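You operate a simulated robot arm through the tools that you are given. There is no shell and no other tool. Be economical: measure what you need, move in short steps, check, and stop when the job is done.

The job below is to be done with a simulated robot arm. You get a single attempt, and the scene is never put back.

TASK
Send bundle C95 out: long rail down, bundle into tray J47, slide carton E94 into the gap, rail up.
Where things are to end (x, y in the base frame): white carton within 40 mm of [630, -200].
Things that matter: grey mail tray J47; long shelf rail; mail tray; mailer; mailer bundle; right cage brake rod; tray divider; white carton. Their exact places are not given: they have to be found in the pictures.

Only the result counts: the job must be done as asked and must still hold three seconds after the hand-in. Knocking over, shifting, dropping, spilling or breaking anything else fails it.

THE ROBOT
A 7-joint arm with a two-finger parallel gripper on a trunk, on a base that drives. Base frame: it is fixed to the floor where the robot stands at the start and does not move with it; the origin is under the middle of the robot, x ahead of it, y to its left, z up. Units: mm, rad, N and s.
With the tool pointing down near the work surface it reaches from about 220 to 740 mm from the robot's upright axis, wherever it stands. Its first joint turns from -2.897 to 2.897 rad. Places, roughly: grey mail tray J47 [-1200, -600, 800]; long shelf rail [500, 100, 900]; mail tray [-1250, -750, 750]; mailer [-1250, -500, 750]; right cage brake rod [-900, -900, 1000]; tray divider [-1250, -500, 750]. Payload 1.57 kg.
The TCP is the grasp point between the finger pads, 30 mm short of the fingertips. In the tool frame z runs along the fingers and y along their closing line. Largest opening 110 mm; finger width 24, thickness 12; the body of the gripper, 48 by 112 mm, starts 78 mm behind the TCP.
Orientation is that of the tool frame in the base frame, as a unit quaternion [w, x, y, z]. With the fingers straight down and closing along the base's y, the tool's x points along the base's -x, its y along +y and its z along -z.

THE INTERFACE
- The arm moves only by the tool step_arm. Its argument "series" is text: rows parted by semicolons, each of 7 numbers parted by spaces: the shift along the tool's x, y, z in mm, then the turn, a rotation vector about the tool's x, y, z in rad, then the gripper command, from -1 (shut) to 1 (fully open), values between in proportion. In form: tx ty tz rx ry rz hand; .... A call has 1 to 20 rows; each row shifts and turns the commanded pose from where the row before left it, along the tool's axes as they then stand. Each row takes 0.2 s and may step no farther than 50 mm and 0.15 rad from the row before; otherwise, or with a gripper value out of range, the whole call is refused. Where a pose cannot be reached the arm comes as near as it can. A force on the tool above 90 N (or 10 N above the force at the start of the call, whichever is more), or a blocked arm, ends the call early, and 0.2 s more pass. Each finger travels about 45 mm/s and halts on what it meets, pressing with about 25 N; the grip force reading is that of the motor and also rises with nothing between the fingers. The clock runs only during rows and for 0.2 s after the last one: add rows that do not move to give the fingers time. The reply holds the time, the measured pose of the TCP, the force on the tool along the base axes, the opening and the grip force, in the units named above and with some noise, with the torque about the TCP (base axes, N m) and any sound that the robot's microphone picked up, and new pictures: "show" is both (left out), scene, wrist or none.
- Cameras (640 x 400 px; columns grow to the right, rows downward): "scene" is now at [10.2, 138.6, 1527.3]; the picture's right is [-0.18, -0.98, 0.00], its down [-0.79, 0.14, -0.59] and it looks along [0.59, -0.10, -0.80] (base axes); focal length 287 px, centre (320, 200). "wrist" rides on the gripper at [70, 16, -141] in the tool frame; the picture's right is [-0.23, 0.97, 0.00], its down [-0.86, -0.20, -0.48] and it looks along [-0.47, -0.11, 0.88] (tool axes); focal length 222 px, centre (320, 200).
- lift_body(by): slides the trunk up (or, below 0, down) by that many mm; the arm and the scene camera ride with it, the base frame stays. It gives what a move gives, with no picture.
- base_move(legs): drives the robot by 1 to 6 legs, each [ahead, turn to the left] in mm and rad, along the robot's own axes; the way and the turn of a leg run together, so that a leg with both is an arc; at most 1500 mm and 3.142 rad a leg. The arm and the cameras ride along, it lands a little off, and it stops where it bumps. It gives what a move gives, and a new picture of the scene camera.
- pan_tilt(pan, tilt): turns the head with the scene camera to pan (to the left, within 2.705 rad either way) and tilt (down, from -0.506 to 1.204), counted from straight ahead of the robot. It gives what a move gives, and a new picture of the scene camera.
- pixel_to_xyz(camera, pixels): for up to 12 pixels [column, row] of the newest picture of that camera ("zoom" is the newest enlarged one), the place [x, y, z] in the base frame of the surface seen there, good to about 2 mm. The clock stands still meanwhile.
- enlarge(camera, box): a new picture of the part [left, top, right, bottom] of that camera's present view, enlarged. The clock stands still meanwhile.
- finish_job(): hands the job in; it is judged then, once.

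Go step by step. Measure first, check grasps and placings, and put right what went wrong. The budget is 80 turns and 260 pictures, counting those below and the enlarged ones. Unless the task says otherwise, let go and move clear before handing in, and close with one line.

The tools are called as name(argument=value, ...) on one line, values as JSON. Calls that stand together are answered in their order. step_arm: Moves the arm, as the interface text tells. Its arguments: {"type":"object","properties":{"series":{"type":"string"},"show":{"type":"string","enum":["both","scene","wrist","none"]}},"required":["series"]} The other tools are called the same way: lift_body (by) slides the trunk up or down; base_move (legs) drives the base; pan_tilt (pan, tilt) turns the head that bears the scene camera; pixel_to_xyz (camera, pixels) gives the place of the surface under pixels of a picture; enlarge (camera, box) takes an enlarged picture of a part of a camera's view; finish_job () hands the job in.

At the start:

```text
time_s: 0.0
position: [428.8, 46.0, 1106.9]
ee_rot: [0.0, 0.0, 1.0, 0.0]
contact_force: [-0.1, -0.3, -0.4]
torque: [-0.03, -0.02, -0.02]
finger_gap: 110.0
finger_force: 0.0
trunk travel left (down, up): [-475.0, 115.0]
robot x, y, heading: [0.6, -0.9, 0.006]
head pan, tilt: [-0.176, 0.934]
```

scene: 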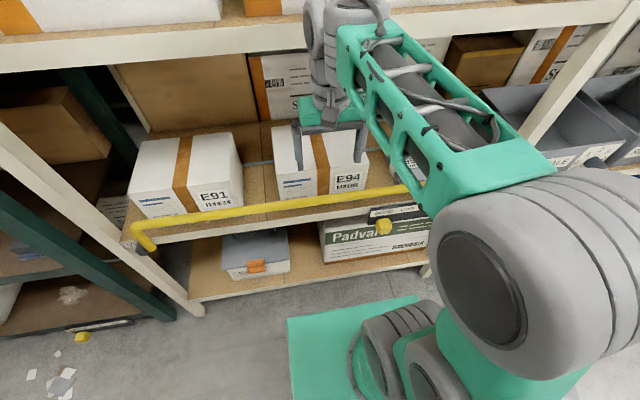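
wrist: 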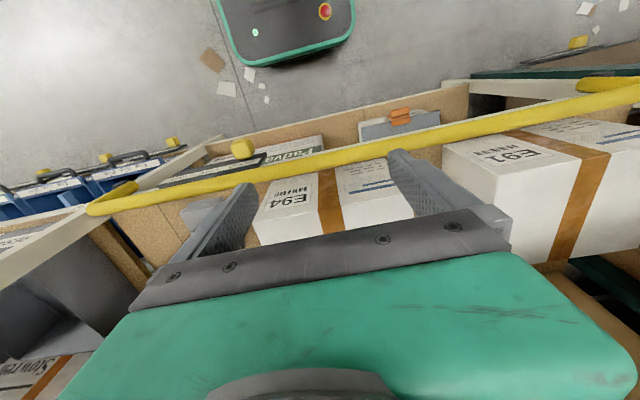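

The first pictures show cartons E91 and E94 on a shelf behind a yellow rail (from about (150,235) to (430,190)). I'll enlarge the rail and measure points along it and on the cartons.

enlarge(camera="scene", box=[100, 100, 460, 325])

pixel_to_xyz(camera="scene", pixels=[[145, 240], [137, 228], [200, 220], [300, 205], [400, 190], [384, 227], [275, 195], [367, 192], [276, 130], [365, 130], [215, 208], [255, 205]])

pixel_to_xyz(camera="wrist", pixels=[[95, 208], [120, 190], [243, 148], [600, 85], [300, 165], [410, 143], [290, 195], [560, 165], [80, 225]])

```text
1.78 times, centred on (280, 212) of scene
```

zoom: 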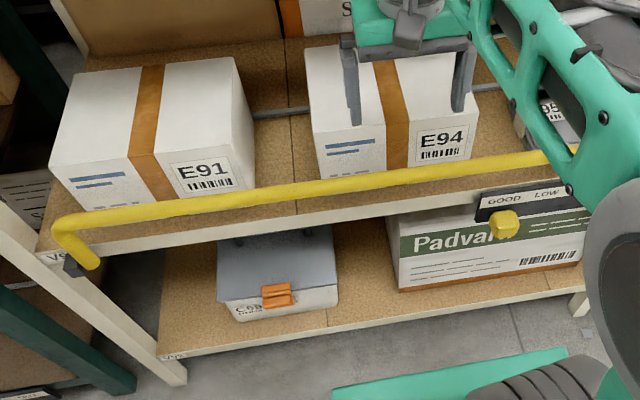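

```text
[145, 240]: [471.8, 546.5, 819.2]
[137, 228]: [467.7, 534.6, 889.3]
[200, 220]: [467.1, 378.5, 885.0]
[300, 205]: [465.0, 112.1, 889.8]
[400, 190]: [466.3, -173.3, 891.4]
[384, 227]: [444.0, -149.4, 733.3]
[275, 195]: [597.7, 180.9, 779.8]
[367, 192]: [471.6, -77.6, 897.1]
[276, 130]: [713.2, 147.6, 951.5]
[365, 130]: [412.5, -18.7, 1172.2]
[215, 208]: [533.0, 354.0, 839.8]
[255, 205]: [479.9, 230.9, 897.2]
```

```text
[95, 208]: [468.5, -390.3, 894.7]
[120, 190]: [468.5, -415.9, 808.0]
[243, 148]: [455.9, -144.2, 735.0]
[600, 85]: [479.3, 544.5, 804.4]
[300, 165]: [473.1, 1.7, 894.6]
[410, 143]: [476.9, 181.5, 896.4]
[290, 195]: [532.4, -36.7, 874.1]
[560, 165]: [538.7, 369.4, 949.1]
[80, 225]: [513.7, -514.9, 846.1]
```

The zoom shows a grey-lidded bundle labelled C-something with an orange clasp on the lower shelf, and a gauge panel with a yellow knob near (384,227). I'll zoom on those and look behind the robot.

enlarge(camera="scene", box=[200, 215, 312, 285])

enlarge(camera="wrist", box=[60, 100, 320, 262])

pan_tilt(pan=-0.7, tilt=0.7)

pan_tilt(pan=-1.7, tilt=0.6)

pan_tilt(pan=-2.6, tilt=0.6)

```text
5.71 times, centred on (256, 250) of scene
```

zoom: 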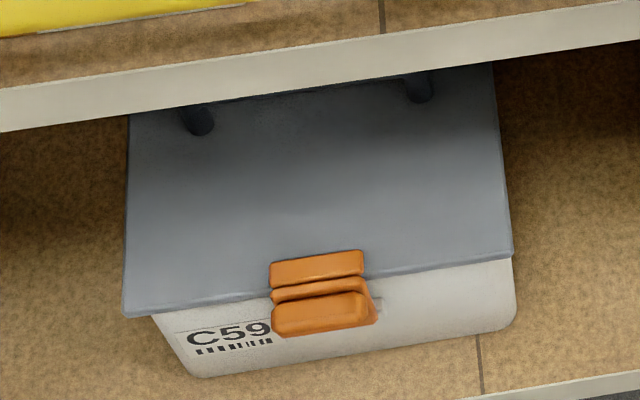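

```text
2.46 times, centred on (190, 181) of wrist
```

zoom: 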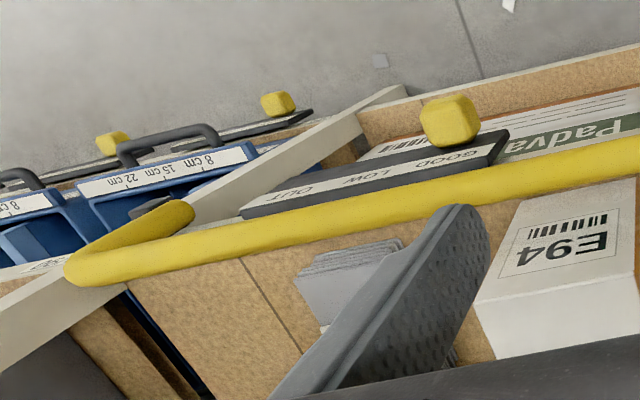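

```text
time_s: 0.9
position: [428.3, 45.9, 1107.3]
ee_rot: [0.0, -0.001, 1.0, 0.001]
contact_force: [0.3, -0.7, -0.2]
torque: [0.0, 0.01, -0.01]
finger_gap: 109.9
finger_force: 0.1
trunk travel left (down, up): [-475.0, 115.0]
robot x, y, heading: [2.0, 0.5, -0.0]
head pan, tilt: [-0.7, 0.7]
```

scene: 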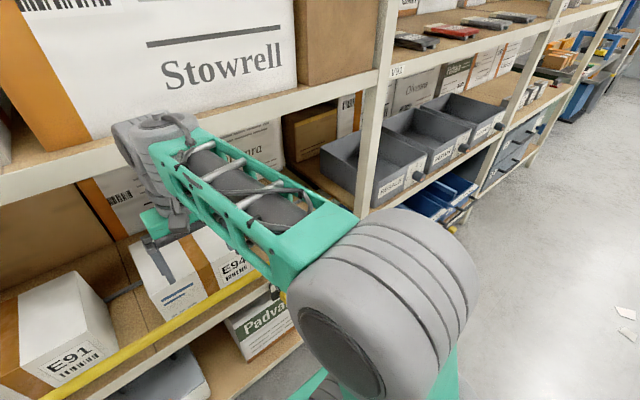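

```text
time_s: 2.2
position: [427.7, 46.7, 1108.4]
ee_rot: [-0.001, -0.001, 1.0, 0.0]
contact_force: [0.1, 0.4, 0.5]
torque: [-0.01, 0.01, -0.02]
finger_gap: 110.0
finger_force: 0.1
trunk travel left (down, up): [-475.0, 115.0]
robot x, y, heading: [-0.9, -4.3, 0.006]
head pan, tilt: [-1.7, 0.6]
```

scene: 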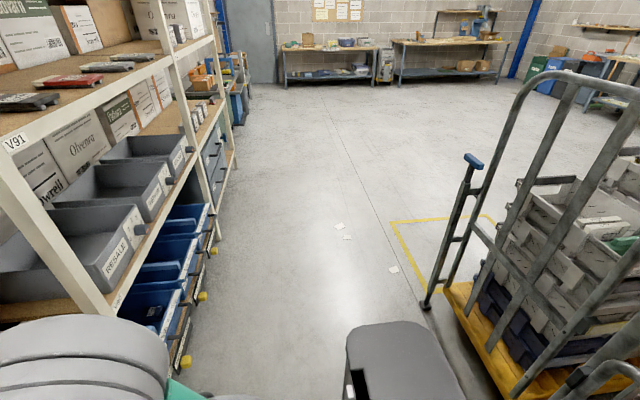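

```text
time_s: 3.4
position: [428.0, 46.1, 1108.0]
ee_rot: [0.0, -0.001, 1.0, 0.001]
contact_force: [0.4, -0.2, 0.0]
torque: [0.01, -0.02, 0.04]
finger_gap: 109.8
finger_force: 0.1
trunk travel left (down, up): [-475.0, 115.0]
robot x, y, heading: [0.6, -1.9, -0.003]
head pan, tilt: [-2.601, 0.6]
```

scene: 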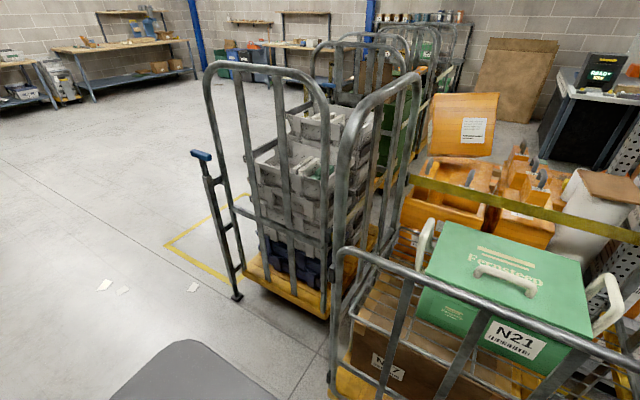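

The far cage (around (300,180)) holds a stack of grey mail trays, with the blue-topped brake rod at (200,155). C95 is the thin stack on the shelf to the right of E94. I'll zoom in on the trays.

enlarge(camera="scene", box=[180, 80, 420, 230])

enlarge(camera="scene", box=[180, 200, 420, 350])

pixel_to_xyz(camera="scene", pixels=[[200, 155], [235, 298], [300, 115], [295, 165], [335, 180], [260, 155], [300, 215], [215, 65], [365, 105], [270, 190], [370, 120], [320, 280]])

pan_tilt(pan=2.5, tilt=0.7)

```text
2.67 times, centred on (300, 155) of scene
```

zoom: 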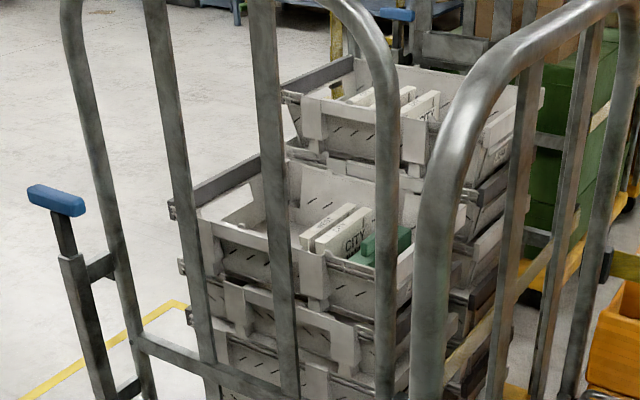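

```text
2.67 times, centred on (300, 275) of scene
```

zoom: 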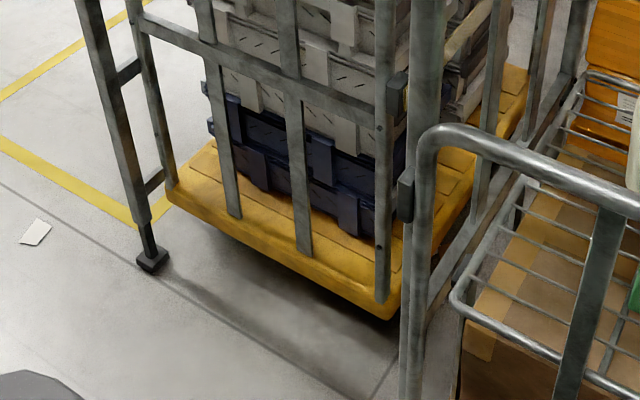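

```text
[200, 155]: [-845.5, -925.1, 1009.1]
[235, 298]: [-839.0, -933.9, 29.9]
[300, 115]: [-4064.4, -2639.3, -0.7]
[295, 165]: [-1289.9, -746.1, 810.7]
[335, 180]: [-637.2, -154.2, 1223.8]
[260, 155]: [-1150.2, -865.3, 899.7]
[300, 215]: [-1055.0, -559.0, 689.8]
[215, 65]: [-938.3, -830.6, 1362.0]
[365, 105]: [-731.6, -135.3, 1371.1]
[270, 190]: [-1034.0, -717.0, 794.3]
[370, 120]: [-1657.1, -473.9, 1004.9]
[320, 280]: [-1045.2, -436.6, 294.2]
```

```text
time_s: 7.4
position: [427.7, 44.9, 1108.5]
ee_rot: [0.0, 0.0, 1.0, 0.0]
contact_force: [0.7, 0.1, -0.5]
torque: [-0.01, 0.03, 0.01]
finger_gap: 110.0
finger_force: 0.0
trunk travel left (down, up): [-475.0, 115.0]
robot x, y, heading: [3.0, -0.1, 0.001]
head pan, tilt: [2.499, 0.7]
```

scene: 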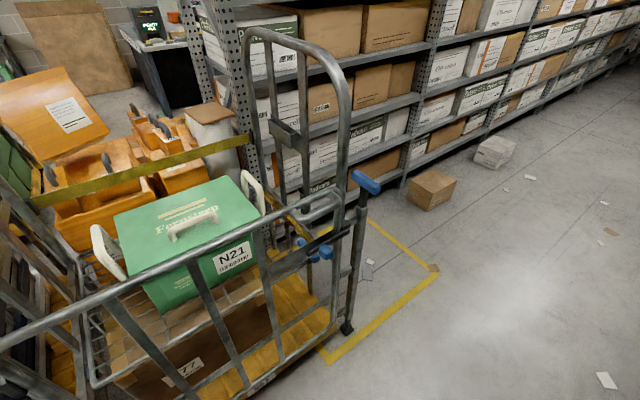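

Two cages: the left one holds the green N21 box, the right one the mail trays. Before moving, I need to see how the rail's ends are mounted, so I'll look back at them.

pan_tilt(pan=0.3, tilt=0.8)

enlarge(camera="wrist", box=[40, 140, 200, 240])

enlarge(camera="wrist", box=[480, 40, 640, 140])

```text
time_s: 9.5
position: [427.3, 46.6, 1108.5]
ee_rot: [0.0, 0.0, 1.0, 0.001]
contact_force: [0.4, -0.7, -0.1]
torque: [0.0, -0.02, -0.01]
finger_gap: 110.0
finger_force: 0.1
trunk travel left (down, up): [-475.0, 115.0]
robot x, y, heading: [-0.8, 1.0, -0.001]
head pan, tilt: [0.3, 0.799]
```

scene: 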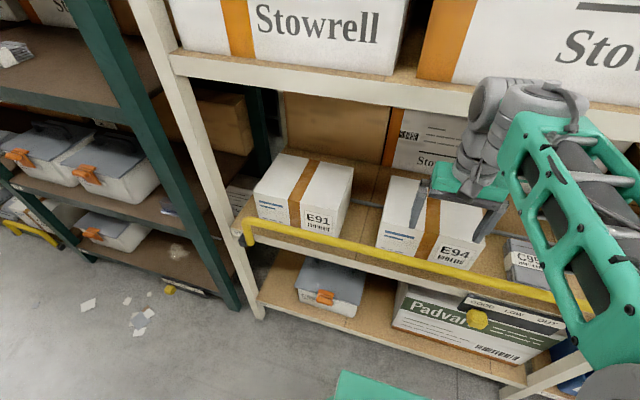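

```text
4.00 times, centred on (120, 190) of wrist
```

zoom: 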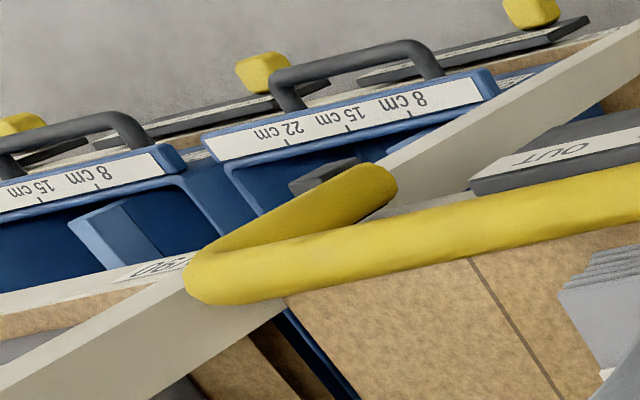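

```text
4.00 times, centred on (560, 90) of wrist
```

zoom: 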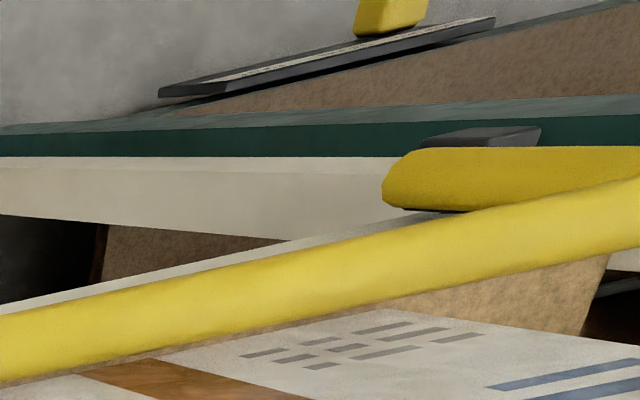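

The rail is a U-bar on pivots near z≈800, and a similar rail hangs folded at the left at (30,235). I'll zoom to see how each sits and measure.

enlarge(camera="scene", box=[0, 180, 160, 280])

pixel_to_xyz(camera="scene", pixels=[[20, 225], [50, 240], [247, 230], [248, 243], [236, 234], [350, 262], [476, 319], [470, 298], [555, 332], [410, 290], [515, 270], [520, 245]])

enlarge(camera="scene", box=[220, 200, 380, 300])

enlarge(camera="scene", box=[420, 220, 580, 320])

```text
4.00 times, centred on (80, 230) of scene
```

zoom: 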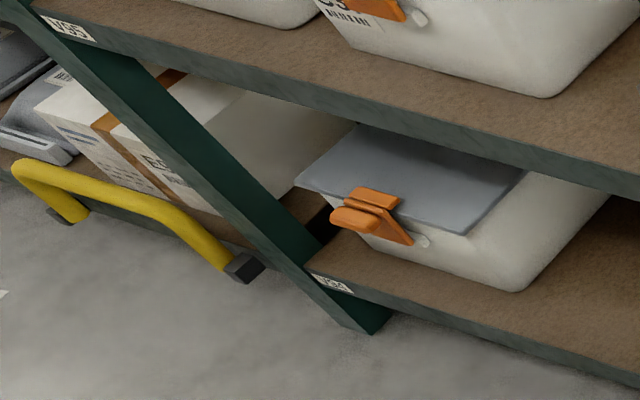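

```text
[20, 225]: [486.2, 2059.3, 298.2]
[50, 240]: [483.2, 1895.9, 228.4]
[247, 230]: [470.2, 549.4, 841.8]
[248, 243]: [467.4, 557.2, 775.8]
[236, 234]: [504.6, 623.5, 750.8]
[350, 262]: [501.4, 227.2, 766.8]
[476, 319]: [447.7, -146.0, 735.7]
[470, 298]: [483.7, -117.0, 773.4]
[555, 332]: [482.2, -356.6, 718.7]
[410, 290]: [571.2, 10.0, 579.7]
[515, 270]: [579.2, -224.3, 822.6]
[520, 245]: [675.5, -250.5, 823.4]
```

```text
4.00 times, centred on (300, 250) of scene
```

zoom: 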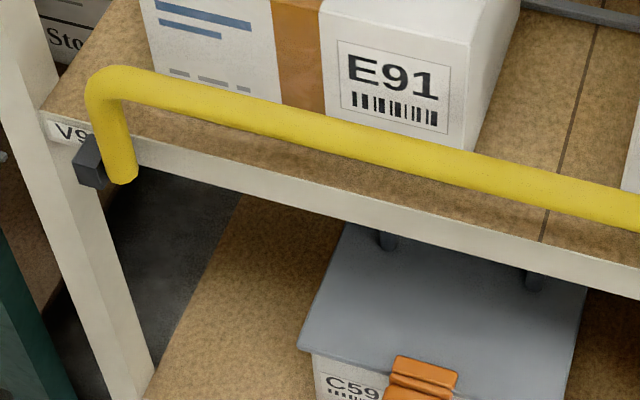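

```text
4.00 times, centred on (500, 270) of scene
```

zoom: 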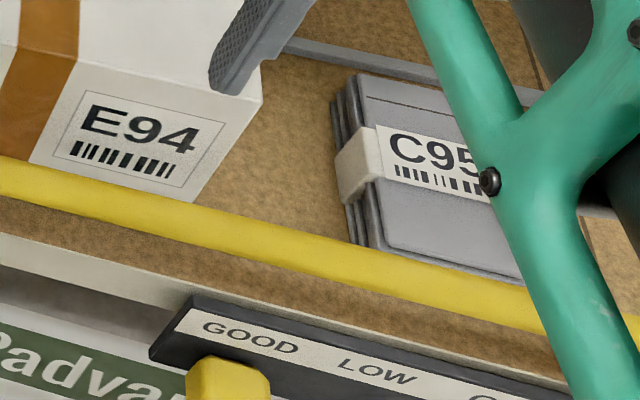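

The rail legs sit in pivot brackets at z≈785 with the bar at about (467, y, 892). It should swing outward and hang near z≈680, with the knob inside the arc. I'll back off a little, then turn the gripper to close in the x–z plane and tilt it 45° forward.

base_move(legs=[[-120, 0]])

step_arm(series="0 0 0 0 0 0.1428 1; 0 0 0 0 0 0.1428 1; 0 0 0 0 0 0.1428 1; 0 0 0 0 0 0.1428 1; 0 0 0 0 0 0.1428 1; 0 0 0 0 0 0.1428 1; 0 0 0 0 0 0.1428 1; 0 0 0 0 0 0.1428 1; 0 0 0 0 0 0.1428 1; 0 0 0 0 0 0.1428 1; 0 0 0 0 0 0.1428 1; 0 0 0 -0.131 0 0 1; 0 0 0 -0.131 0 0 1; 0 0 0 -0.131 0 0 1; 0 0 0 -0.131 0 0 1; 0 0 0 -0.131 0 0 1; 0 0 0 -0.131 0 0 1; 0 0 0 0 0 0 1")

pan_tilt(pan=-0.1, tilt=0.75)

```text
time_s: 10.7
position: [307.8, 46.1, 1107.4]
ee_rot: [0.001, 0.0, 1.0, 0.0]
contact_force: [0.4, 0.5, 0.4]
torque: [0.01, 0.03, -0.03]
finger_gap: 110.0
finger_force: 0.0
trunk travel left (down, up): [-475.0, 115.0]
robot x, y, heading: [-121.3, 1.2, 0.003]
head pan, tilt: [0.3, 0.799]
```

scene: 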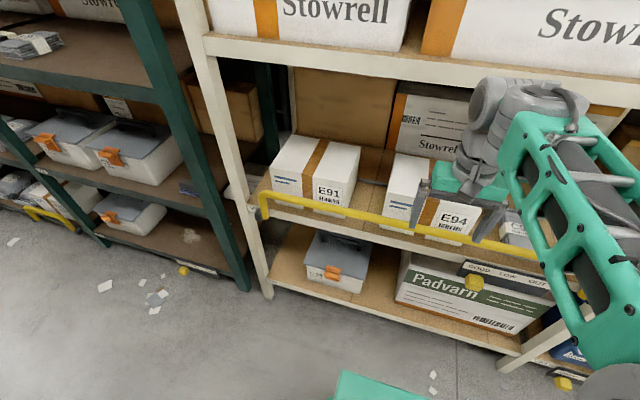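

```text
time_s: 14.7
position: [311.6, 44.6, 1077.2]
ee_rot: [0.257, 0.66, 0.664, 0.239]
contact_force: [-0.7, -0.5, -0.4]
torque: [-0.02, 0.01, 0.0]
finger_gap: 109.8
finger_force: 0.1
trunk travel left (down, up): [-475.0, 115.0]
robot x, y, heading: [-118.6, -4.0, -0.003]
head pan, tilt: [0.3, 0.799]
stopped in row 18: the arm was blocked; the commanded pose is now the measured one
```

scene: 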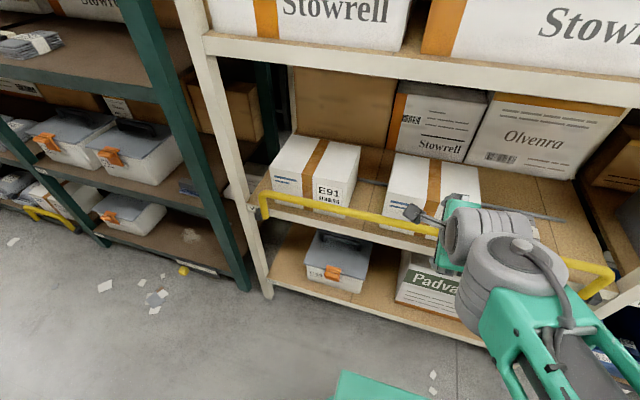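
wrist: 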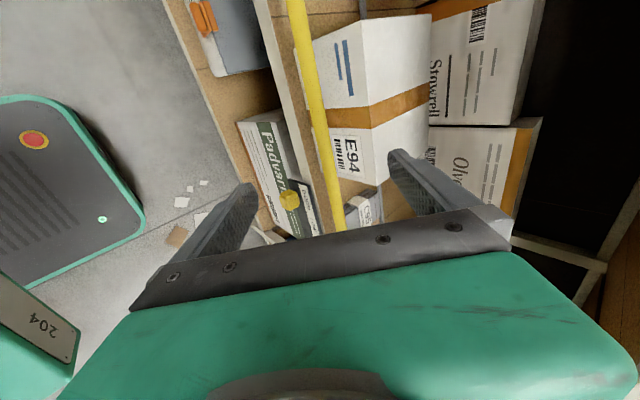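

```text
time_s: 15.6
position: [310.2, 44.9, 1080.0]
ee_rot: [0.258, 0.66, 0.664, 0.24]
contact_force: [0.5, -1.1, -0.1]
torque: [0.03, 0.02, -0.01]
finger_gap: 110.1
finger_force: 0.0
trunk travel left (down, up): [-475.0, 115.0]
robot x, y, heading: [-118.1, -3.7, -0.001]
head pan, tilt: [-0.099, 0.75]
```

scene: 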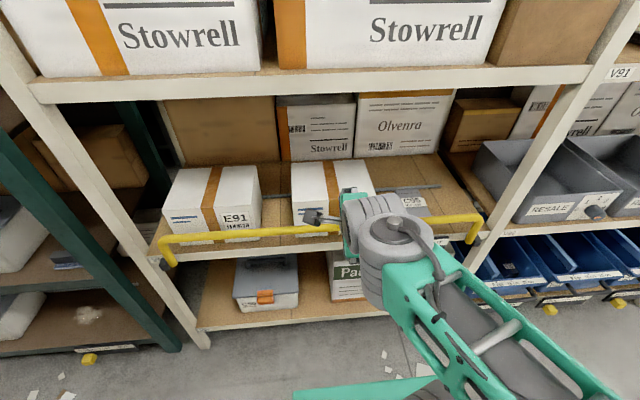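

The tilt reached about 41° before a joint limit, which is enough. I'll lower the trunk and move out to a spot 100 mm short of the bar along the tool axis.

lift_body(by=-110)

step_arm(series="0 23 20 0 0 0 1; 0 23 20 0 0 0 1; 0 23 20 0 0 0 1; 0 0 0 0 0 0 1")

```text
time_s: 16.6
position: [216.2, 9.9, 862.0]
ee_rot: [0.185, 0.673, 0.711, 0.089]
contact_force: [-0.1, 0.4, 0.1]
torque: [-0.03, -0.01, 0.02]
finger_gap: 110.0
finger_force: 0.0
trunk travel left (down, up): [-408.0, 182.0]
robot x, y, heading: [-119.7, -2.5, 0.003]
head pan, tilt: [-0.099, 0.75]
stopped: the arm was blocked; the commanded pose is now the measured one
```

```text
time_s: 17.6
position: [308.3, 9.6, 837.8]
ee_rot: [0.188, 0.673, 0.71, 0.094]
contact_force: [0.0, -0.7, 0.2]
torque: [0.02, 0.03, -0.04]
finger_gap: 109.9
finger_force: 0.1
trunk travel left (down, up): [-408.0, 182.0]
robot x, y, heading: [-115.9, 1.3, -0.001]
head pan, tilt: [-0.099, 0.75]
```

scene: 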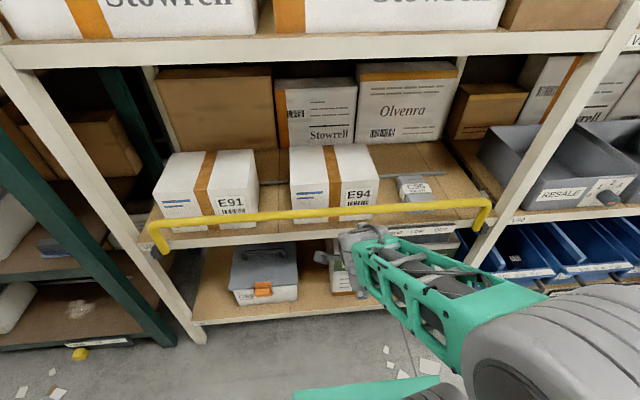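
wrist: 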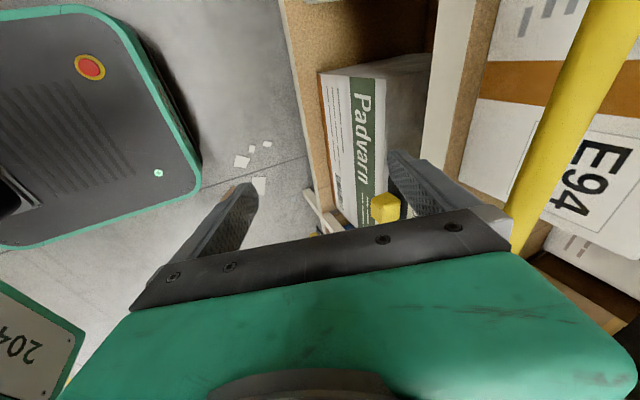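

The arm slipped near that limit, but it's free at (308,10,838), tilted about 24°. I'll raise it in front of the bar in a more extended posture, then remove the roll and add a little tilt.

step_arm(series="10 33.5 -21 0 0 0 1; 10 33.5 -21 0 0 0 1; 10 33.5 -21 0 0 0 1; 10 33.5 -21 0 0 0 1; 0 0 0 0 0.119 0.079 1; 0 0 0 -0.1 0 0 1; 0 0 0 0 0 0 1")

```text
time_s: 19.2
position: [395.9, 70.3, 960.2]
ee_rot: [0.176, 0.686, 0.684, 0.176]
contact_force: [-0.2, 0.3, -0.2]
torque: [0.03, -0.05, -0.02]
finger_gap: 110.1
finger_force: 0.1
trunk travel left (down, up): [-408.0, 182.0]
robot x, y, heading: [-117.5, -3.5, 0.004]
head pan, tilt: [-0.099, 0.75]
```

scene: 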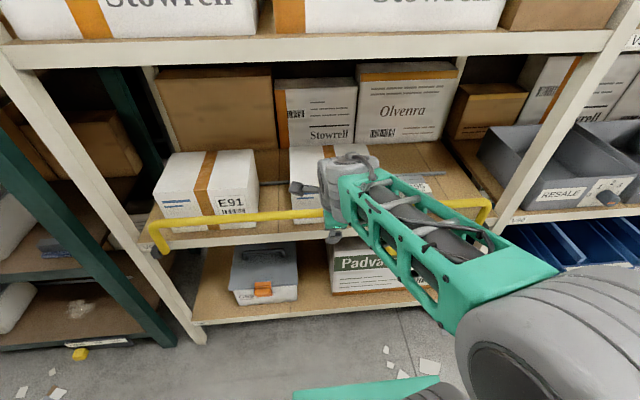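
wrist: 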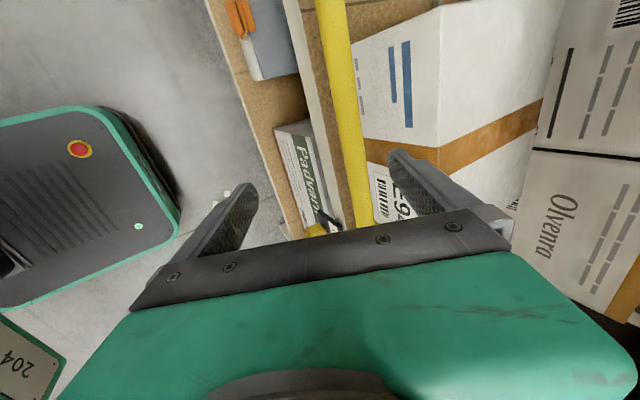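

Now at (396,70,960) with about 29° tilt and the bar in the wrist view near (345,120). I'll narrow the fingers to about 55 mm so they clear E94, then move in over the bar.

step_arm(series="0 16 0 0 0 0 0; 0 15.5 0 0 0 0 0; 0 0 0 0 0 0 0; 0 0 30 0 0 0 0; 0 0 30 0 0 0 0; 0 0 30 0 0 0 0; 0 0 0 0 0 0 0")

enlarge(camera="wrist", box=[160, 80, 480, 280])

```text
time_s: 20.8
position: [466.5, 69.4, 895.1]
ee_rot: [0.175, 0.685, 0.684, 0.176]
contact_force: [-0.8, -0.1, -0.7]
torque: [0.02, -0.02, 0.01]
finger_gap: 55.2
finger_force: 0.1
trunk travel left (down, up): [-408.0, 182.0]
robot x, y, heading: [-118.9, -3.3, 0.006]
head pan, tilt: [-0.099, 0.75]
```

scene: 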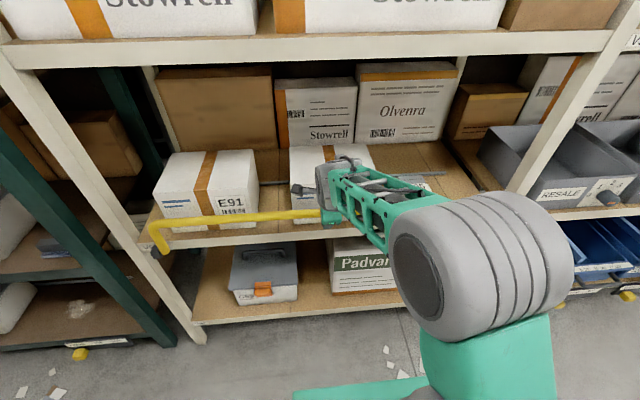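
wrist: 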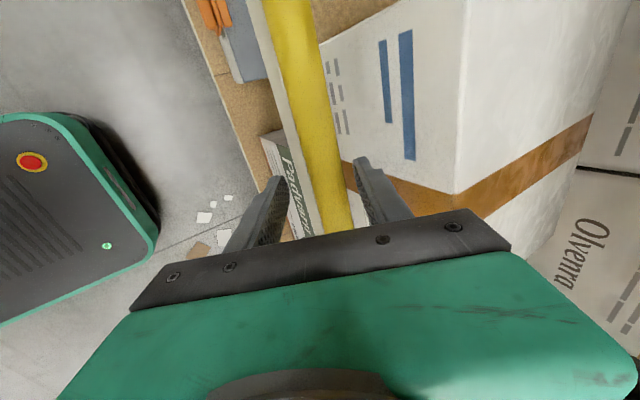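

```text
2.00 times, centred on (320, 180) of wrist
```

zoom: 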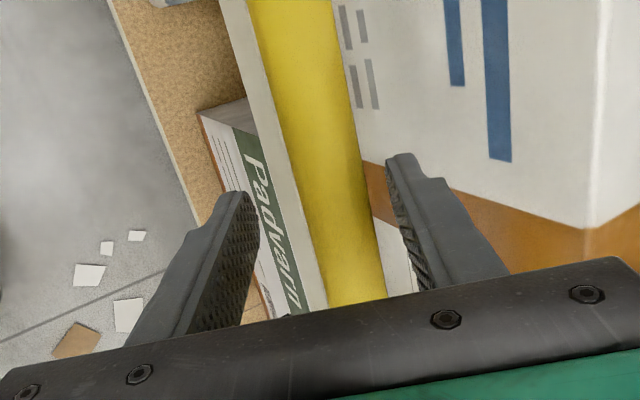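

The bar runs between the fingers. I'll close on it.

step_arm(series="0 0 0 0 0 0 -0.4; 0 0 0 0 0 0 -0.7; 0 0 0 0 0 0 -1; 0 0 0 0 0 0 -1", show="wrist")

```text
time_s: 21.8
position: [467.5, 69.2, 898.7]
ee_rot: [0.177, 0.686, 0.683, 0.178]
contact_force: [6.6, -0.1, 16.5]
torque: [0.04, -0.69, -0.1]
finger_gap: 25.7
finger_force: 28.6
trunk travel left (down, up): [-408.0, 182.0]
robot x, y, heading: [-116.4, -4.8, -0.003]
head pan, tilt: [-0.099, 0.75]
```

wrist: 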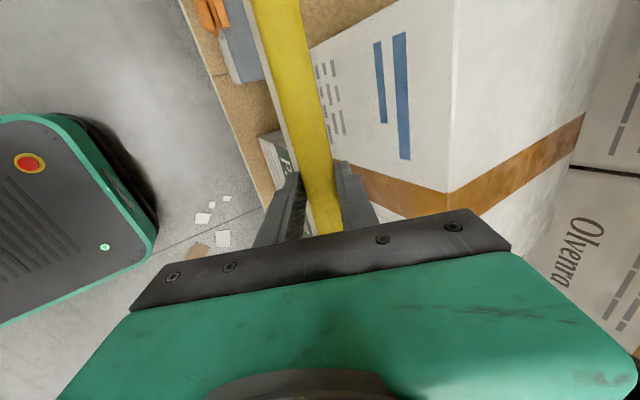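

The bar is held (gap 25.7). I'll test by pulling it gently toward the robot along the arc.

step_arm(series="0 -8 -4 0 0 0 -1; 0 -8 -3.5 0 0 0 -1; 0 -8 -3 0 0 0 -1; 0 0 0 0 0 0 -1")

```text
time_s: 22.8
position: [438.5, 68.8, 892.5]
ee_rot: [0.175, 0.686, 0.685, 0.174]
contact_force: [-0.3, -1.8, 7.6]
torque: [0.14, -0.33, -0.05]
finger_gap: 25.4
finger_force: 36.7
trunk travel left (down, up): [-408.0, 182.0]
robot x, y, heading: [-120.4, -2.9, -0.001]
head pan, tilt: [-0.099, 0.75]
```

scene: 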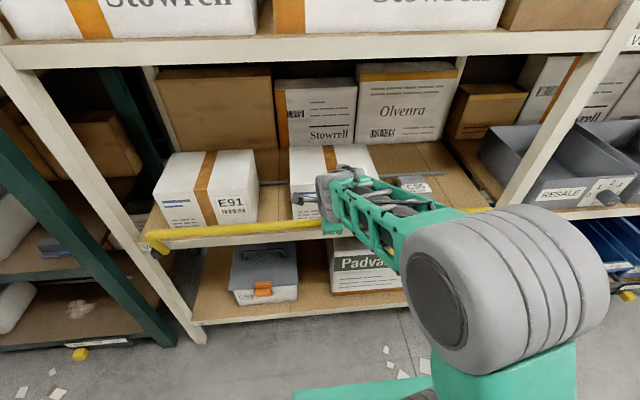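
wrist: 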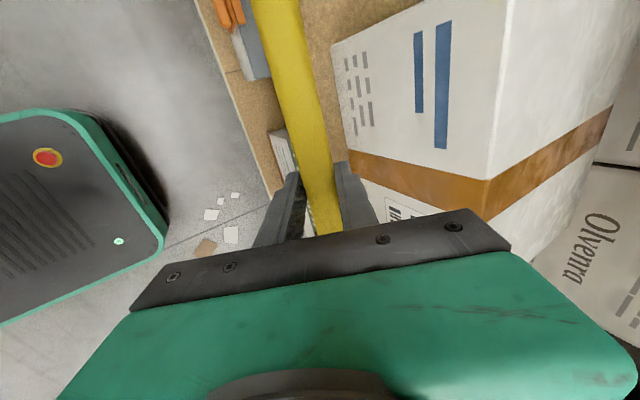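

The rail swings freely on its pivots. I'll follow the arc to about horizontal.

step_arm(series="0 -20.7 -2.2 0 0 0 -1; 0 -19.7 2 0 0 0 -1; 0 -18.8 5.8 0 0 0 -1; 0 -17.3 9.4 0 0 0 -1; 0 -15.1 12.6 0 0 0 -1; 0 -15.9 21.5 0 0 0 -1; 0 0 0 0 0 0 -1")

```text
time_s: 24.4
position: [360.7, 70.5, 794.5]
ee_rot: [0.171, 0.686, 0.686, 0.169]
contact_force: [-56.0, -2.0, 4.4]
torque: [-0.03, 0.81, -0.37]
finger_gap: 25.8
finger_force: 36.4
trunk travel left (down, up): [-408.0, 182.0]
robot x, y, heading: [-118.1, -4.8, 0.008]
head pan, tilt: [-0.099, 0.75]
```

scene: 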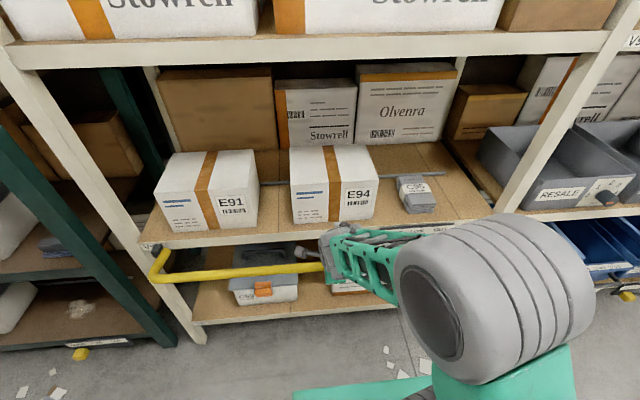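
wrist: 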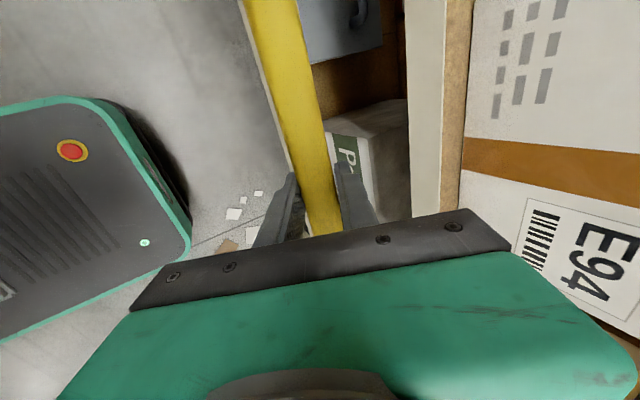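

The −56 N along x shows the true radius is a bit larger (about 108 mm). I'll ease outward and carry on down the arc, tilting the tool with it.

step_arm(series="0 -17 18.6 -0.1 0 0 -1; 0 -5.8 20.9 -0.1 0 0 -1; 0 -3.6 21.2 -0.1 0 0 -1; 0 -1.5 21.4 -0.1 0 0 -1; 0 0 0 0 0 0 -1")

```text
time_s: 25.1
position: [361.3, 68.9, 740.2]
ee_rot: [0.248, 0.662, 0.662, 0.248]
contact_force: [-30.7, 2.3, 31.5]
torque: [0.85, 0.13, 0.18]
finger_gap: 25.7
finger_force: 37.1
trunk travel left (down, up): [-408.0, 182.0]
robot x, y, heading: [-119.5, -4.0, 0.003]
head pan, tilt: [-0.099, 0.75]
stopped in row 3: the force on the tool passed its limit (the readings are from after the stop); the commanded pose is now the measured one
```

scene: 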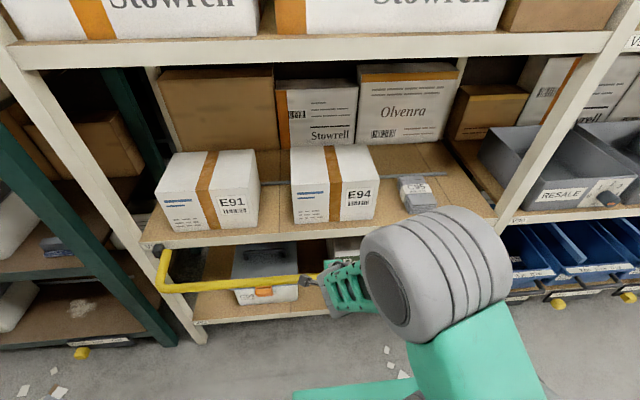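
wrist: 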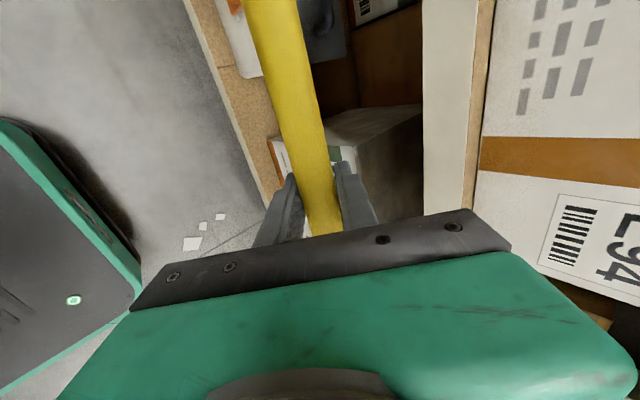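

The rail is past horizontal but force built up. I'll measure the bar and its pivot to get the true arc.

pixel_to_xyz(camera="scene", pixels=[[200, 286], [250, 282], [164, 284], [163, 255], [157, 247], [168, 222], [160, 270]])

enlarge(camera="scene", box=[130, 210, 290, 310])

```text
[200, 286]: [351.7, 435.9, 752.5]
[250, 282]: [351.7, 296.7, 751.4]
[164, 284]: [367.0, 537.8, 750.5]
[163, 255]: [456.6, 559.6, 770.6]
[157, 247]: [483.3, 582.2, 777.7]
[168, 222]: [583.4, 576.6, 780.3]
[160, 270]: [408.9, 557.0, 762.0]
```

```text
4.00 times, centred on (210, 260) of scene
```

zoom: 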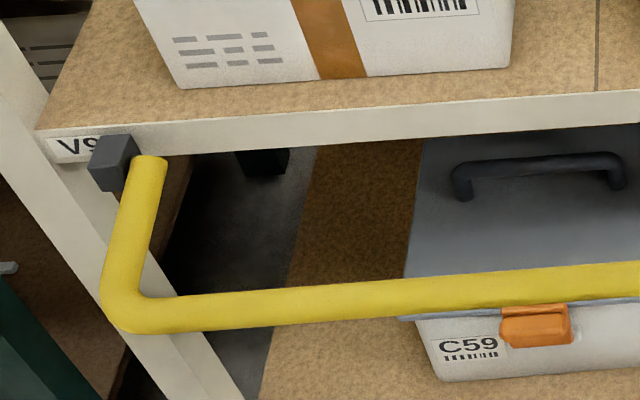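

Fitting the measurements gives pivot (474,766), radius 118, with the bar now at (359,741). I'll continue along the corrected arc.

step_arm(series="0 -8.2 18.3 -0.1 0 0 -1; 0 -6.9 18.8 -0.1 0 0 -1; 0 -5.6 19.2 0 0 0 -1; 0 -2.3 20 0 0 0 -1; 0 1.2 20.1 0 0 0 -1; 0 0 0 0 0 0 -1")

```text
time_s: 25.7
position: [388.3, 72.0, 719.7]
ee_rot: [0.318, 0.632, 0.63, 0.318]
contact_force: [-37.6, -4.6, 50.3]
torque: [0.08, 0.44, 0.21]
finger_gap: 25.9
finger_force: 36.7
trunk travel left (down, up): [-408.0, 182.0]
robot x, y, heading: [-115.3, -1.0, 0.004]
head pan, tilt: [-0.099, 0.75]
stopped in row 2: the force on the tool passed its limit (the readings are from after the stop); the commanded pose is now the measured one
```

scene: 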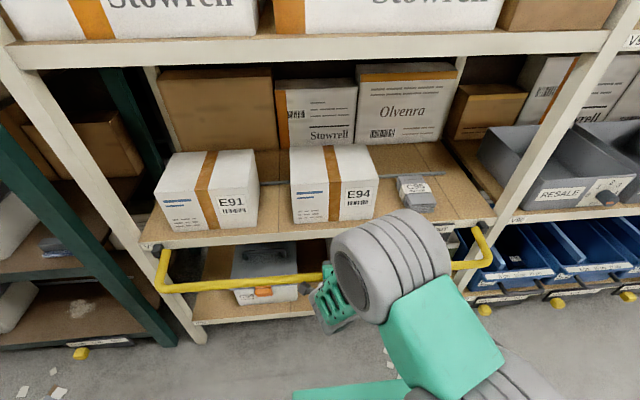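
wrist: 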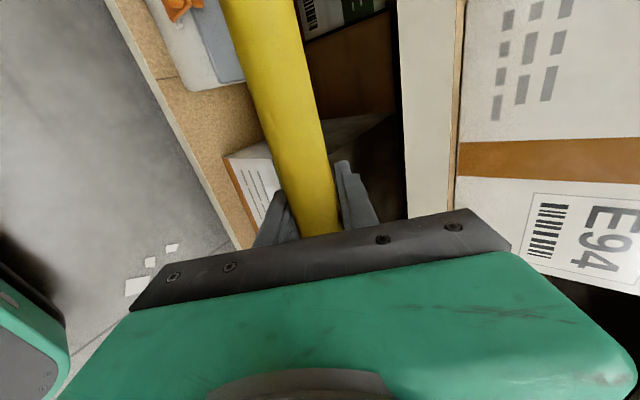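

The force rose again and the bar seems to have slid deeper into the fingers rather than swung. I'll measure whether it moved.

pixel_to_xyz(camera="scene", pixels=[[200, 286], [250, 281], [164, 284], [163, 258], [470, 265], [491, 255], [480, 232]])

enlarge(camera="scene", box=[400, 200, 560, 300])

enlarge(camera="wrist", box=[200, 60, 440, 260])

```text
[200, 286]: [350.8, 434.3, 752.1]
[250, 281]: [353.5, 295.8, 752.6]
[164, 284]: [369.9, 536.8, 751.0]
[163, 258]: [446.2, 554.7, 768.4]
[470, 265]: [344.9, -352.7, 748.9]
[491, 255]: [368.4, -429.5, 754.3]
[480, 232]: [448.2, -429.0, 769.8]
```

```text
4.00 times, centred on (480, 250) of scene
```

zoom: 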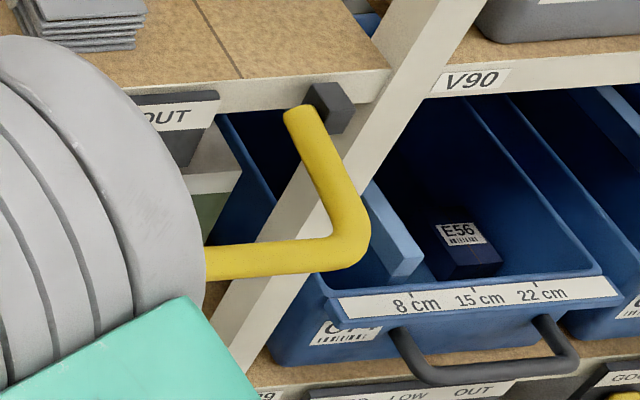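

```text
2.00 times, centred on (320, 160) of wrist
```

zoom: 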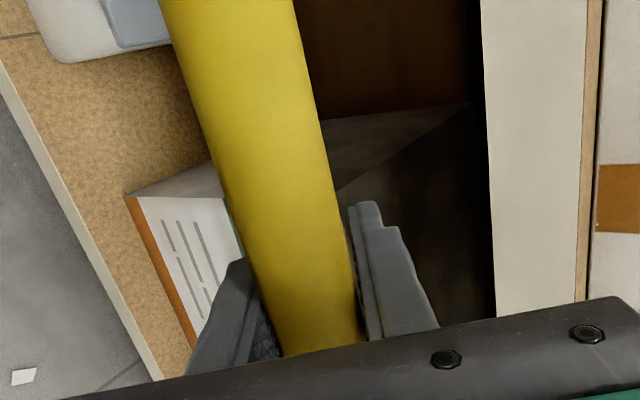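

The bar is unchanged at about (359, y, 741) despite over 60 N, so this is its end stop: the rail is down. I'll release and back out along the tool axis.

step_arm(series="0 0 0 0 0 0 0; 0 0 0 0 0 0 0.2; 0 0 0 0 0 0 0.2; 0 0 -20 0 0 0 0.2; 0 0 -30 0 0 0 0.2; 0 0 -30 0 0 0 0.2; 0 0 -20 0 0 0 0.2; 0 0 0 0 0 0 0.2")

pixel_to_xyz(camera="scene", pixels=[[200, 286], [250, 281], [164, 284], [400, 192], [430, 187], [412, 208], [436, 206], [290, 190], [375, 180], [295, 150], [365, 145]])

```text
time_s: 27.5
position: [310.7, 71.4, 775.6]
ee_rot: [0.316, 0.634, 0.632, 0.315]
contact_force: [-0.1, 0.5, -1.0]
torque: [0.0, -0.03, 0.01]
finger_gap: 66.2
finger_force: 0.0
trunk travel left (down, up): [-408.0, 182.0]
robot x, y, heading: [-116.9, -2.4, 0.0]
head pan, tilt: [-0.099, 0.75]
```

scene: 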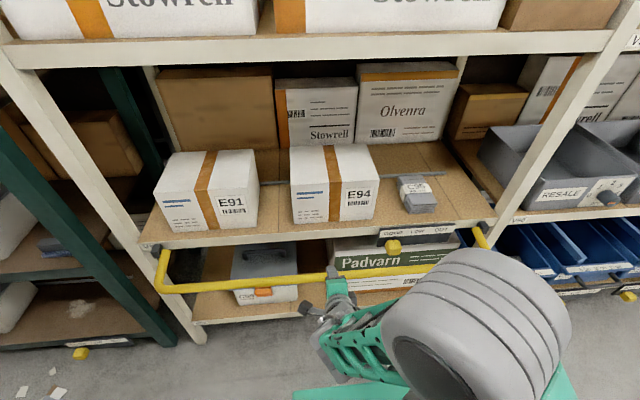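
wrist: 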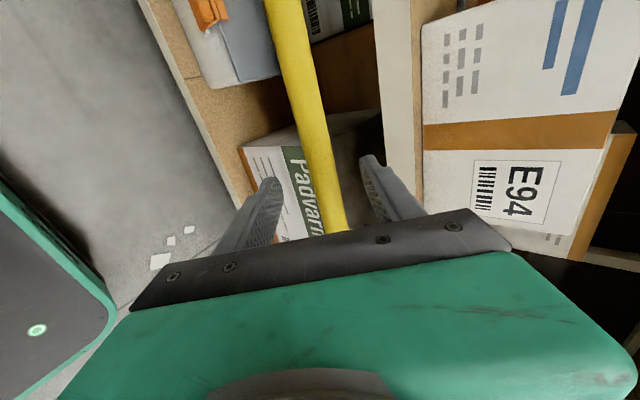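

```text
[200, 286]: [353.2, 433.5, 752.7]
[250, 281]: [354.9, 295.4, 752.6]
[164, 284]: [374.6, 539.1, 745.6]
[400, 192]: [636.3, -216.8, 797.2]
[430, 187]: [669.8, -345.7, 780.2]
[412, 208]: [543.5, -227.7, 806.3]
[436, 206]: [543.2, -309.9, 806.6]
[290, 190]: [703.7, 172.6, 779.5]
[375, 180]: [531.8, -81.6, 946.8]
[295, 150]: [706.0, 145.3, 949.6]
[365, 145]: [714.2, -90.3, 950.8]
```

The rail stays down and the bundle C95 is clear at (417,193). I'll enlarge it and E94 to measure both.

enlarge(camera="scene", box=[376, 160, 456, 220])

pixel_to_xyz(camera="zoom", pixels=[[184, 110], [380, 105], [240, 340], [470, 335], [300, 200], [300, 300], [520, 360], [150, 130]])

pixel_to_xyz(camera="scene", pixels=[[300, 152], [322, 147], [371, 147], [293, 184], [296, 221], [370, 219], [373, 186], [380, 170], [270, 180], [285, 205], [370, 28], [350, 165]])

```text
6.67 times, centred on (416, 190) of scene
```

zoom: 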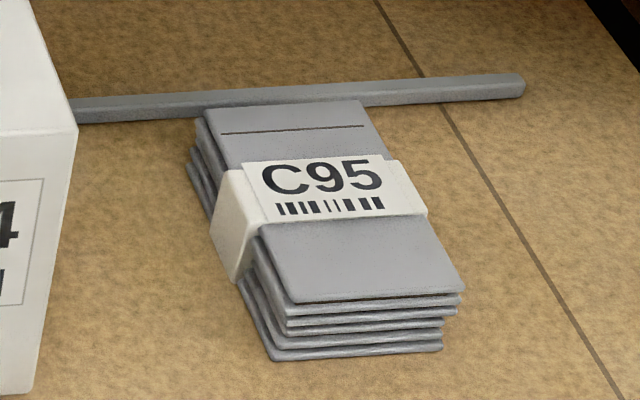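

```text
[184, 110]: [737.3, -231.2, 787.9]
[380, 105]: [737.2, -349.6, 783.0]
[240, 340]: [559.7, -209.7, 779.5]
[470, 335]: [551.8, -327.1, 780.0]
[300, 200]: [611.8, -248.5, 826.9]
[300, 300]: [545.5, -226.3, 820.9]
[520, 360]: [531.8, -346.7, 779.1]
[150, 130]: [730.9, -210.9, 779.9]
```

```text
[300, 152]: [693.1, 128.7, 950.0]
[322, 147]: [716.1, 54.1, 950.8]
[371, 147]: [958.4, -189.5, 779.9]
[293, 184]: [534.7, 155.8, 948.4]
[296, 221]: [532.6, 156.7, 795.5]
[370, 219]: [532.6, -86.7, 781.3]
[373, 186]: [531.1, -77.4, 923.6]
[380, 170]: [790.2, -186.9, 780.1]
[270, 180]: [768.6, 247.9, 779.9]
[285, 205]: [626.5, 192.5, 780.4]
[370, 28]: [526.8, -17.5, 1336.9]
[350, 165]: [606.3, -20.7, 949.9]
```

Shelf top is z=780; E94 spans roughly x 532–716, y −86…157. The bundle is about 90 mm wide, so I'll measure its top corners and strap edges.

pixel_to_xyz(camera="zoom", pixels=[[212, 118], [355, 106], [300, 296], [455, 285], [250, 172], [416, 205], [385, 160], [262, 222], [222, 230], [238, 262], [281, 353], [440, 345]])

```text
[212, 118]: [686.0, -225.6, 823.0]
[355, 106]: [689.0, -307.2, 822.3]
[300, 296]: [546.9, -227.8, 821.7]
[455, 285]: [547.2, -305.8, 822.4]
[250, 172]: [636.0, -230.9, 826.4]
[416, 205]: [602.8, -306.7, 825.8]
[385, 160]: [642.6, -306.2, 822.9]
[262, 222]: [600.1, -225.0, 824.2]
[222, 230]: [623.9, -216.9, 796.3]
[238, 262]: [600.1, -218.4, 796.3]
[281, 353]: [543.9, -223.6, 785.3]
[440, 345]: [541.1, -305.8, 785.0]
```

The bundle is centred at about (617,−266), 90 mm wide in y, top z≈825, so I'll grasp it from above closing along y. First I raise the arm clear of the rail and turn the tool straight down.

step_arm(series="0 38.4 -28.8 0 0 0 0.2; 0 38.4 -28.8 0 0 0 1; 0 38.4 -28.8 0 0 0 1; 0 38.4 -28.8 0 0 0 1; 0 38.4 -28.8 0 0 0 1; 0 0 0 0.131 0 0 1; 0 0 0 0.131 0 0 1; 0 0 0 0.131 0 0 1; 0 0 0 0.131 0 0 1; 0 0 0 0.131 0 0 1; 0 0 0 0.131 0 0 1; 0 0 0 0.131 0 0 1; 0 0 0 0 0 -0.1428 1; 0 0 0 0 0 -0.1428 1; 0 0 0 0 0 -0.1428 1; 0 0 0 0 0 -0.1428 1; 0 0 0 0 0 -0.1428 1; 0 0 0 0 0 -0.1428 1; 0 0 0 0 0 -0.1428 1; 0 0 0 0 0 -0.1428 1", show="scene")

step_arm(series="0 0 0 0 0 -0.1428 1; 0 0 0 0 0 -0.1428 1; 0 0 0 0 0 -0.1428 1; 0 0 0 0 0 0 1", show="none")

```text
time_s: 31.7
position: [311.1, 69.7, 1013.5]
ee_rot: [0.003, 0.212, 0.977, 0.001]
contact_force: [0.6, -0.1, 0.8]
torque: [0.0, -0.01, 0.02]
finger_gap: 110.1
finger_force: 0.0
trunk travel left (down, up): [-408.0, 182.0]
robot x, y, heading: [-118.1, -3.3, 0.004]
head pan, tilt: [-0.099, 0.75]
```

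scene: 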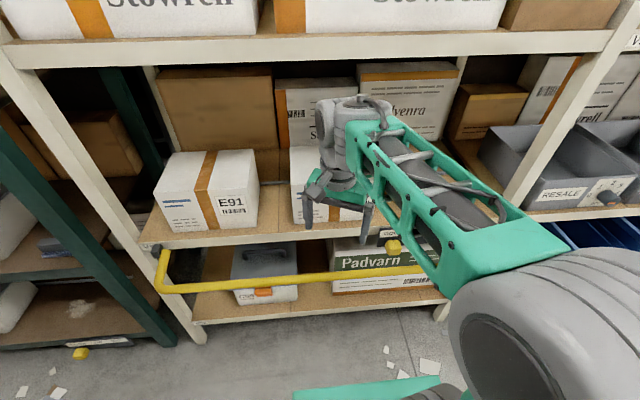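

```text
time_s: 32.7
position: [310.0, 69.1, 1015.0]
ee_rot: [0.002, 0.001, 1.0, 0.002]
contact_force: [-0.6, 0.5, 0.5]
torque: [0.04, -0.04, 0.03]
finger_gap: 109.8
finger_force: 0.0
trunk travel left (down, up): [-408.0, 182.0]
robot x, y, heading: [-118.7, -3.8, 0.001]
head pan, tilt: [-0.099, 0.75]
```

The tool is straight down at (310,69,1015). I'll drive forward to about x=5 and measure the upper shelf's lip height.

base_move(legs=[[125, 0]])

pixel_to_xyz(camera="scene", pixels=[[200, 80], [200, 96], [200, 105], [480, 60], [480, 75]])

```text
time_s: 34.0
position: [436.4, 70.5, 1016.1]
ee_rot: [0.002, 0.003, 1.0, 0.0]
contact_force: [0.7, -1.0, 0.1]
torque: [-0.02, 0.0, -0.02]
finger_gap: 110.0
finger_force: 0.1
trunk travel left (down, up): [-408.0, 182.0]
robot x, y, heading: [6.9, -0.3, 0.001]
head pan, tilt: [-0.099, 0.75]
```

scene: 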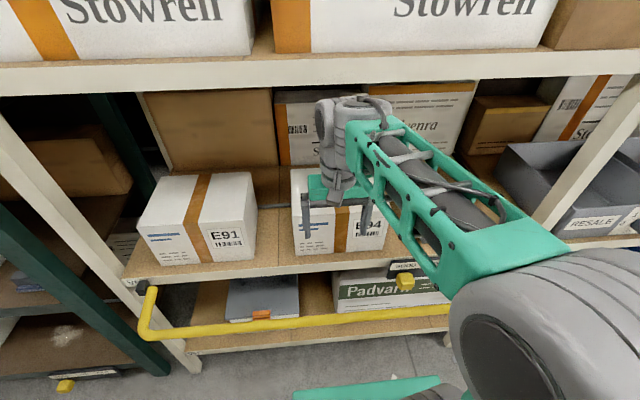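

```text
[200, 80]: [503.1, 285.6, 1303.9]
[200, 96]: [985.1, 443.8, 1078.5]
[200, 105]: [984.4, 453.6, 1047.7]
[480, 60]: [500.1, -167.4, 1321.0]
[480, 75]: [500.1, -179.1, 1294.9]
```

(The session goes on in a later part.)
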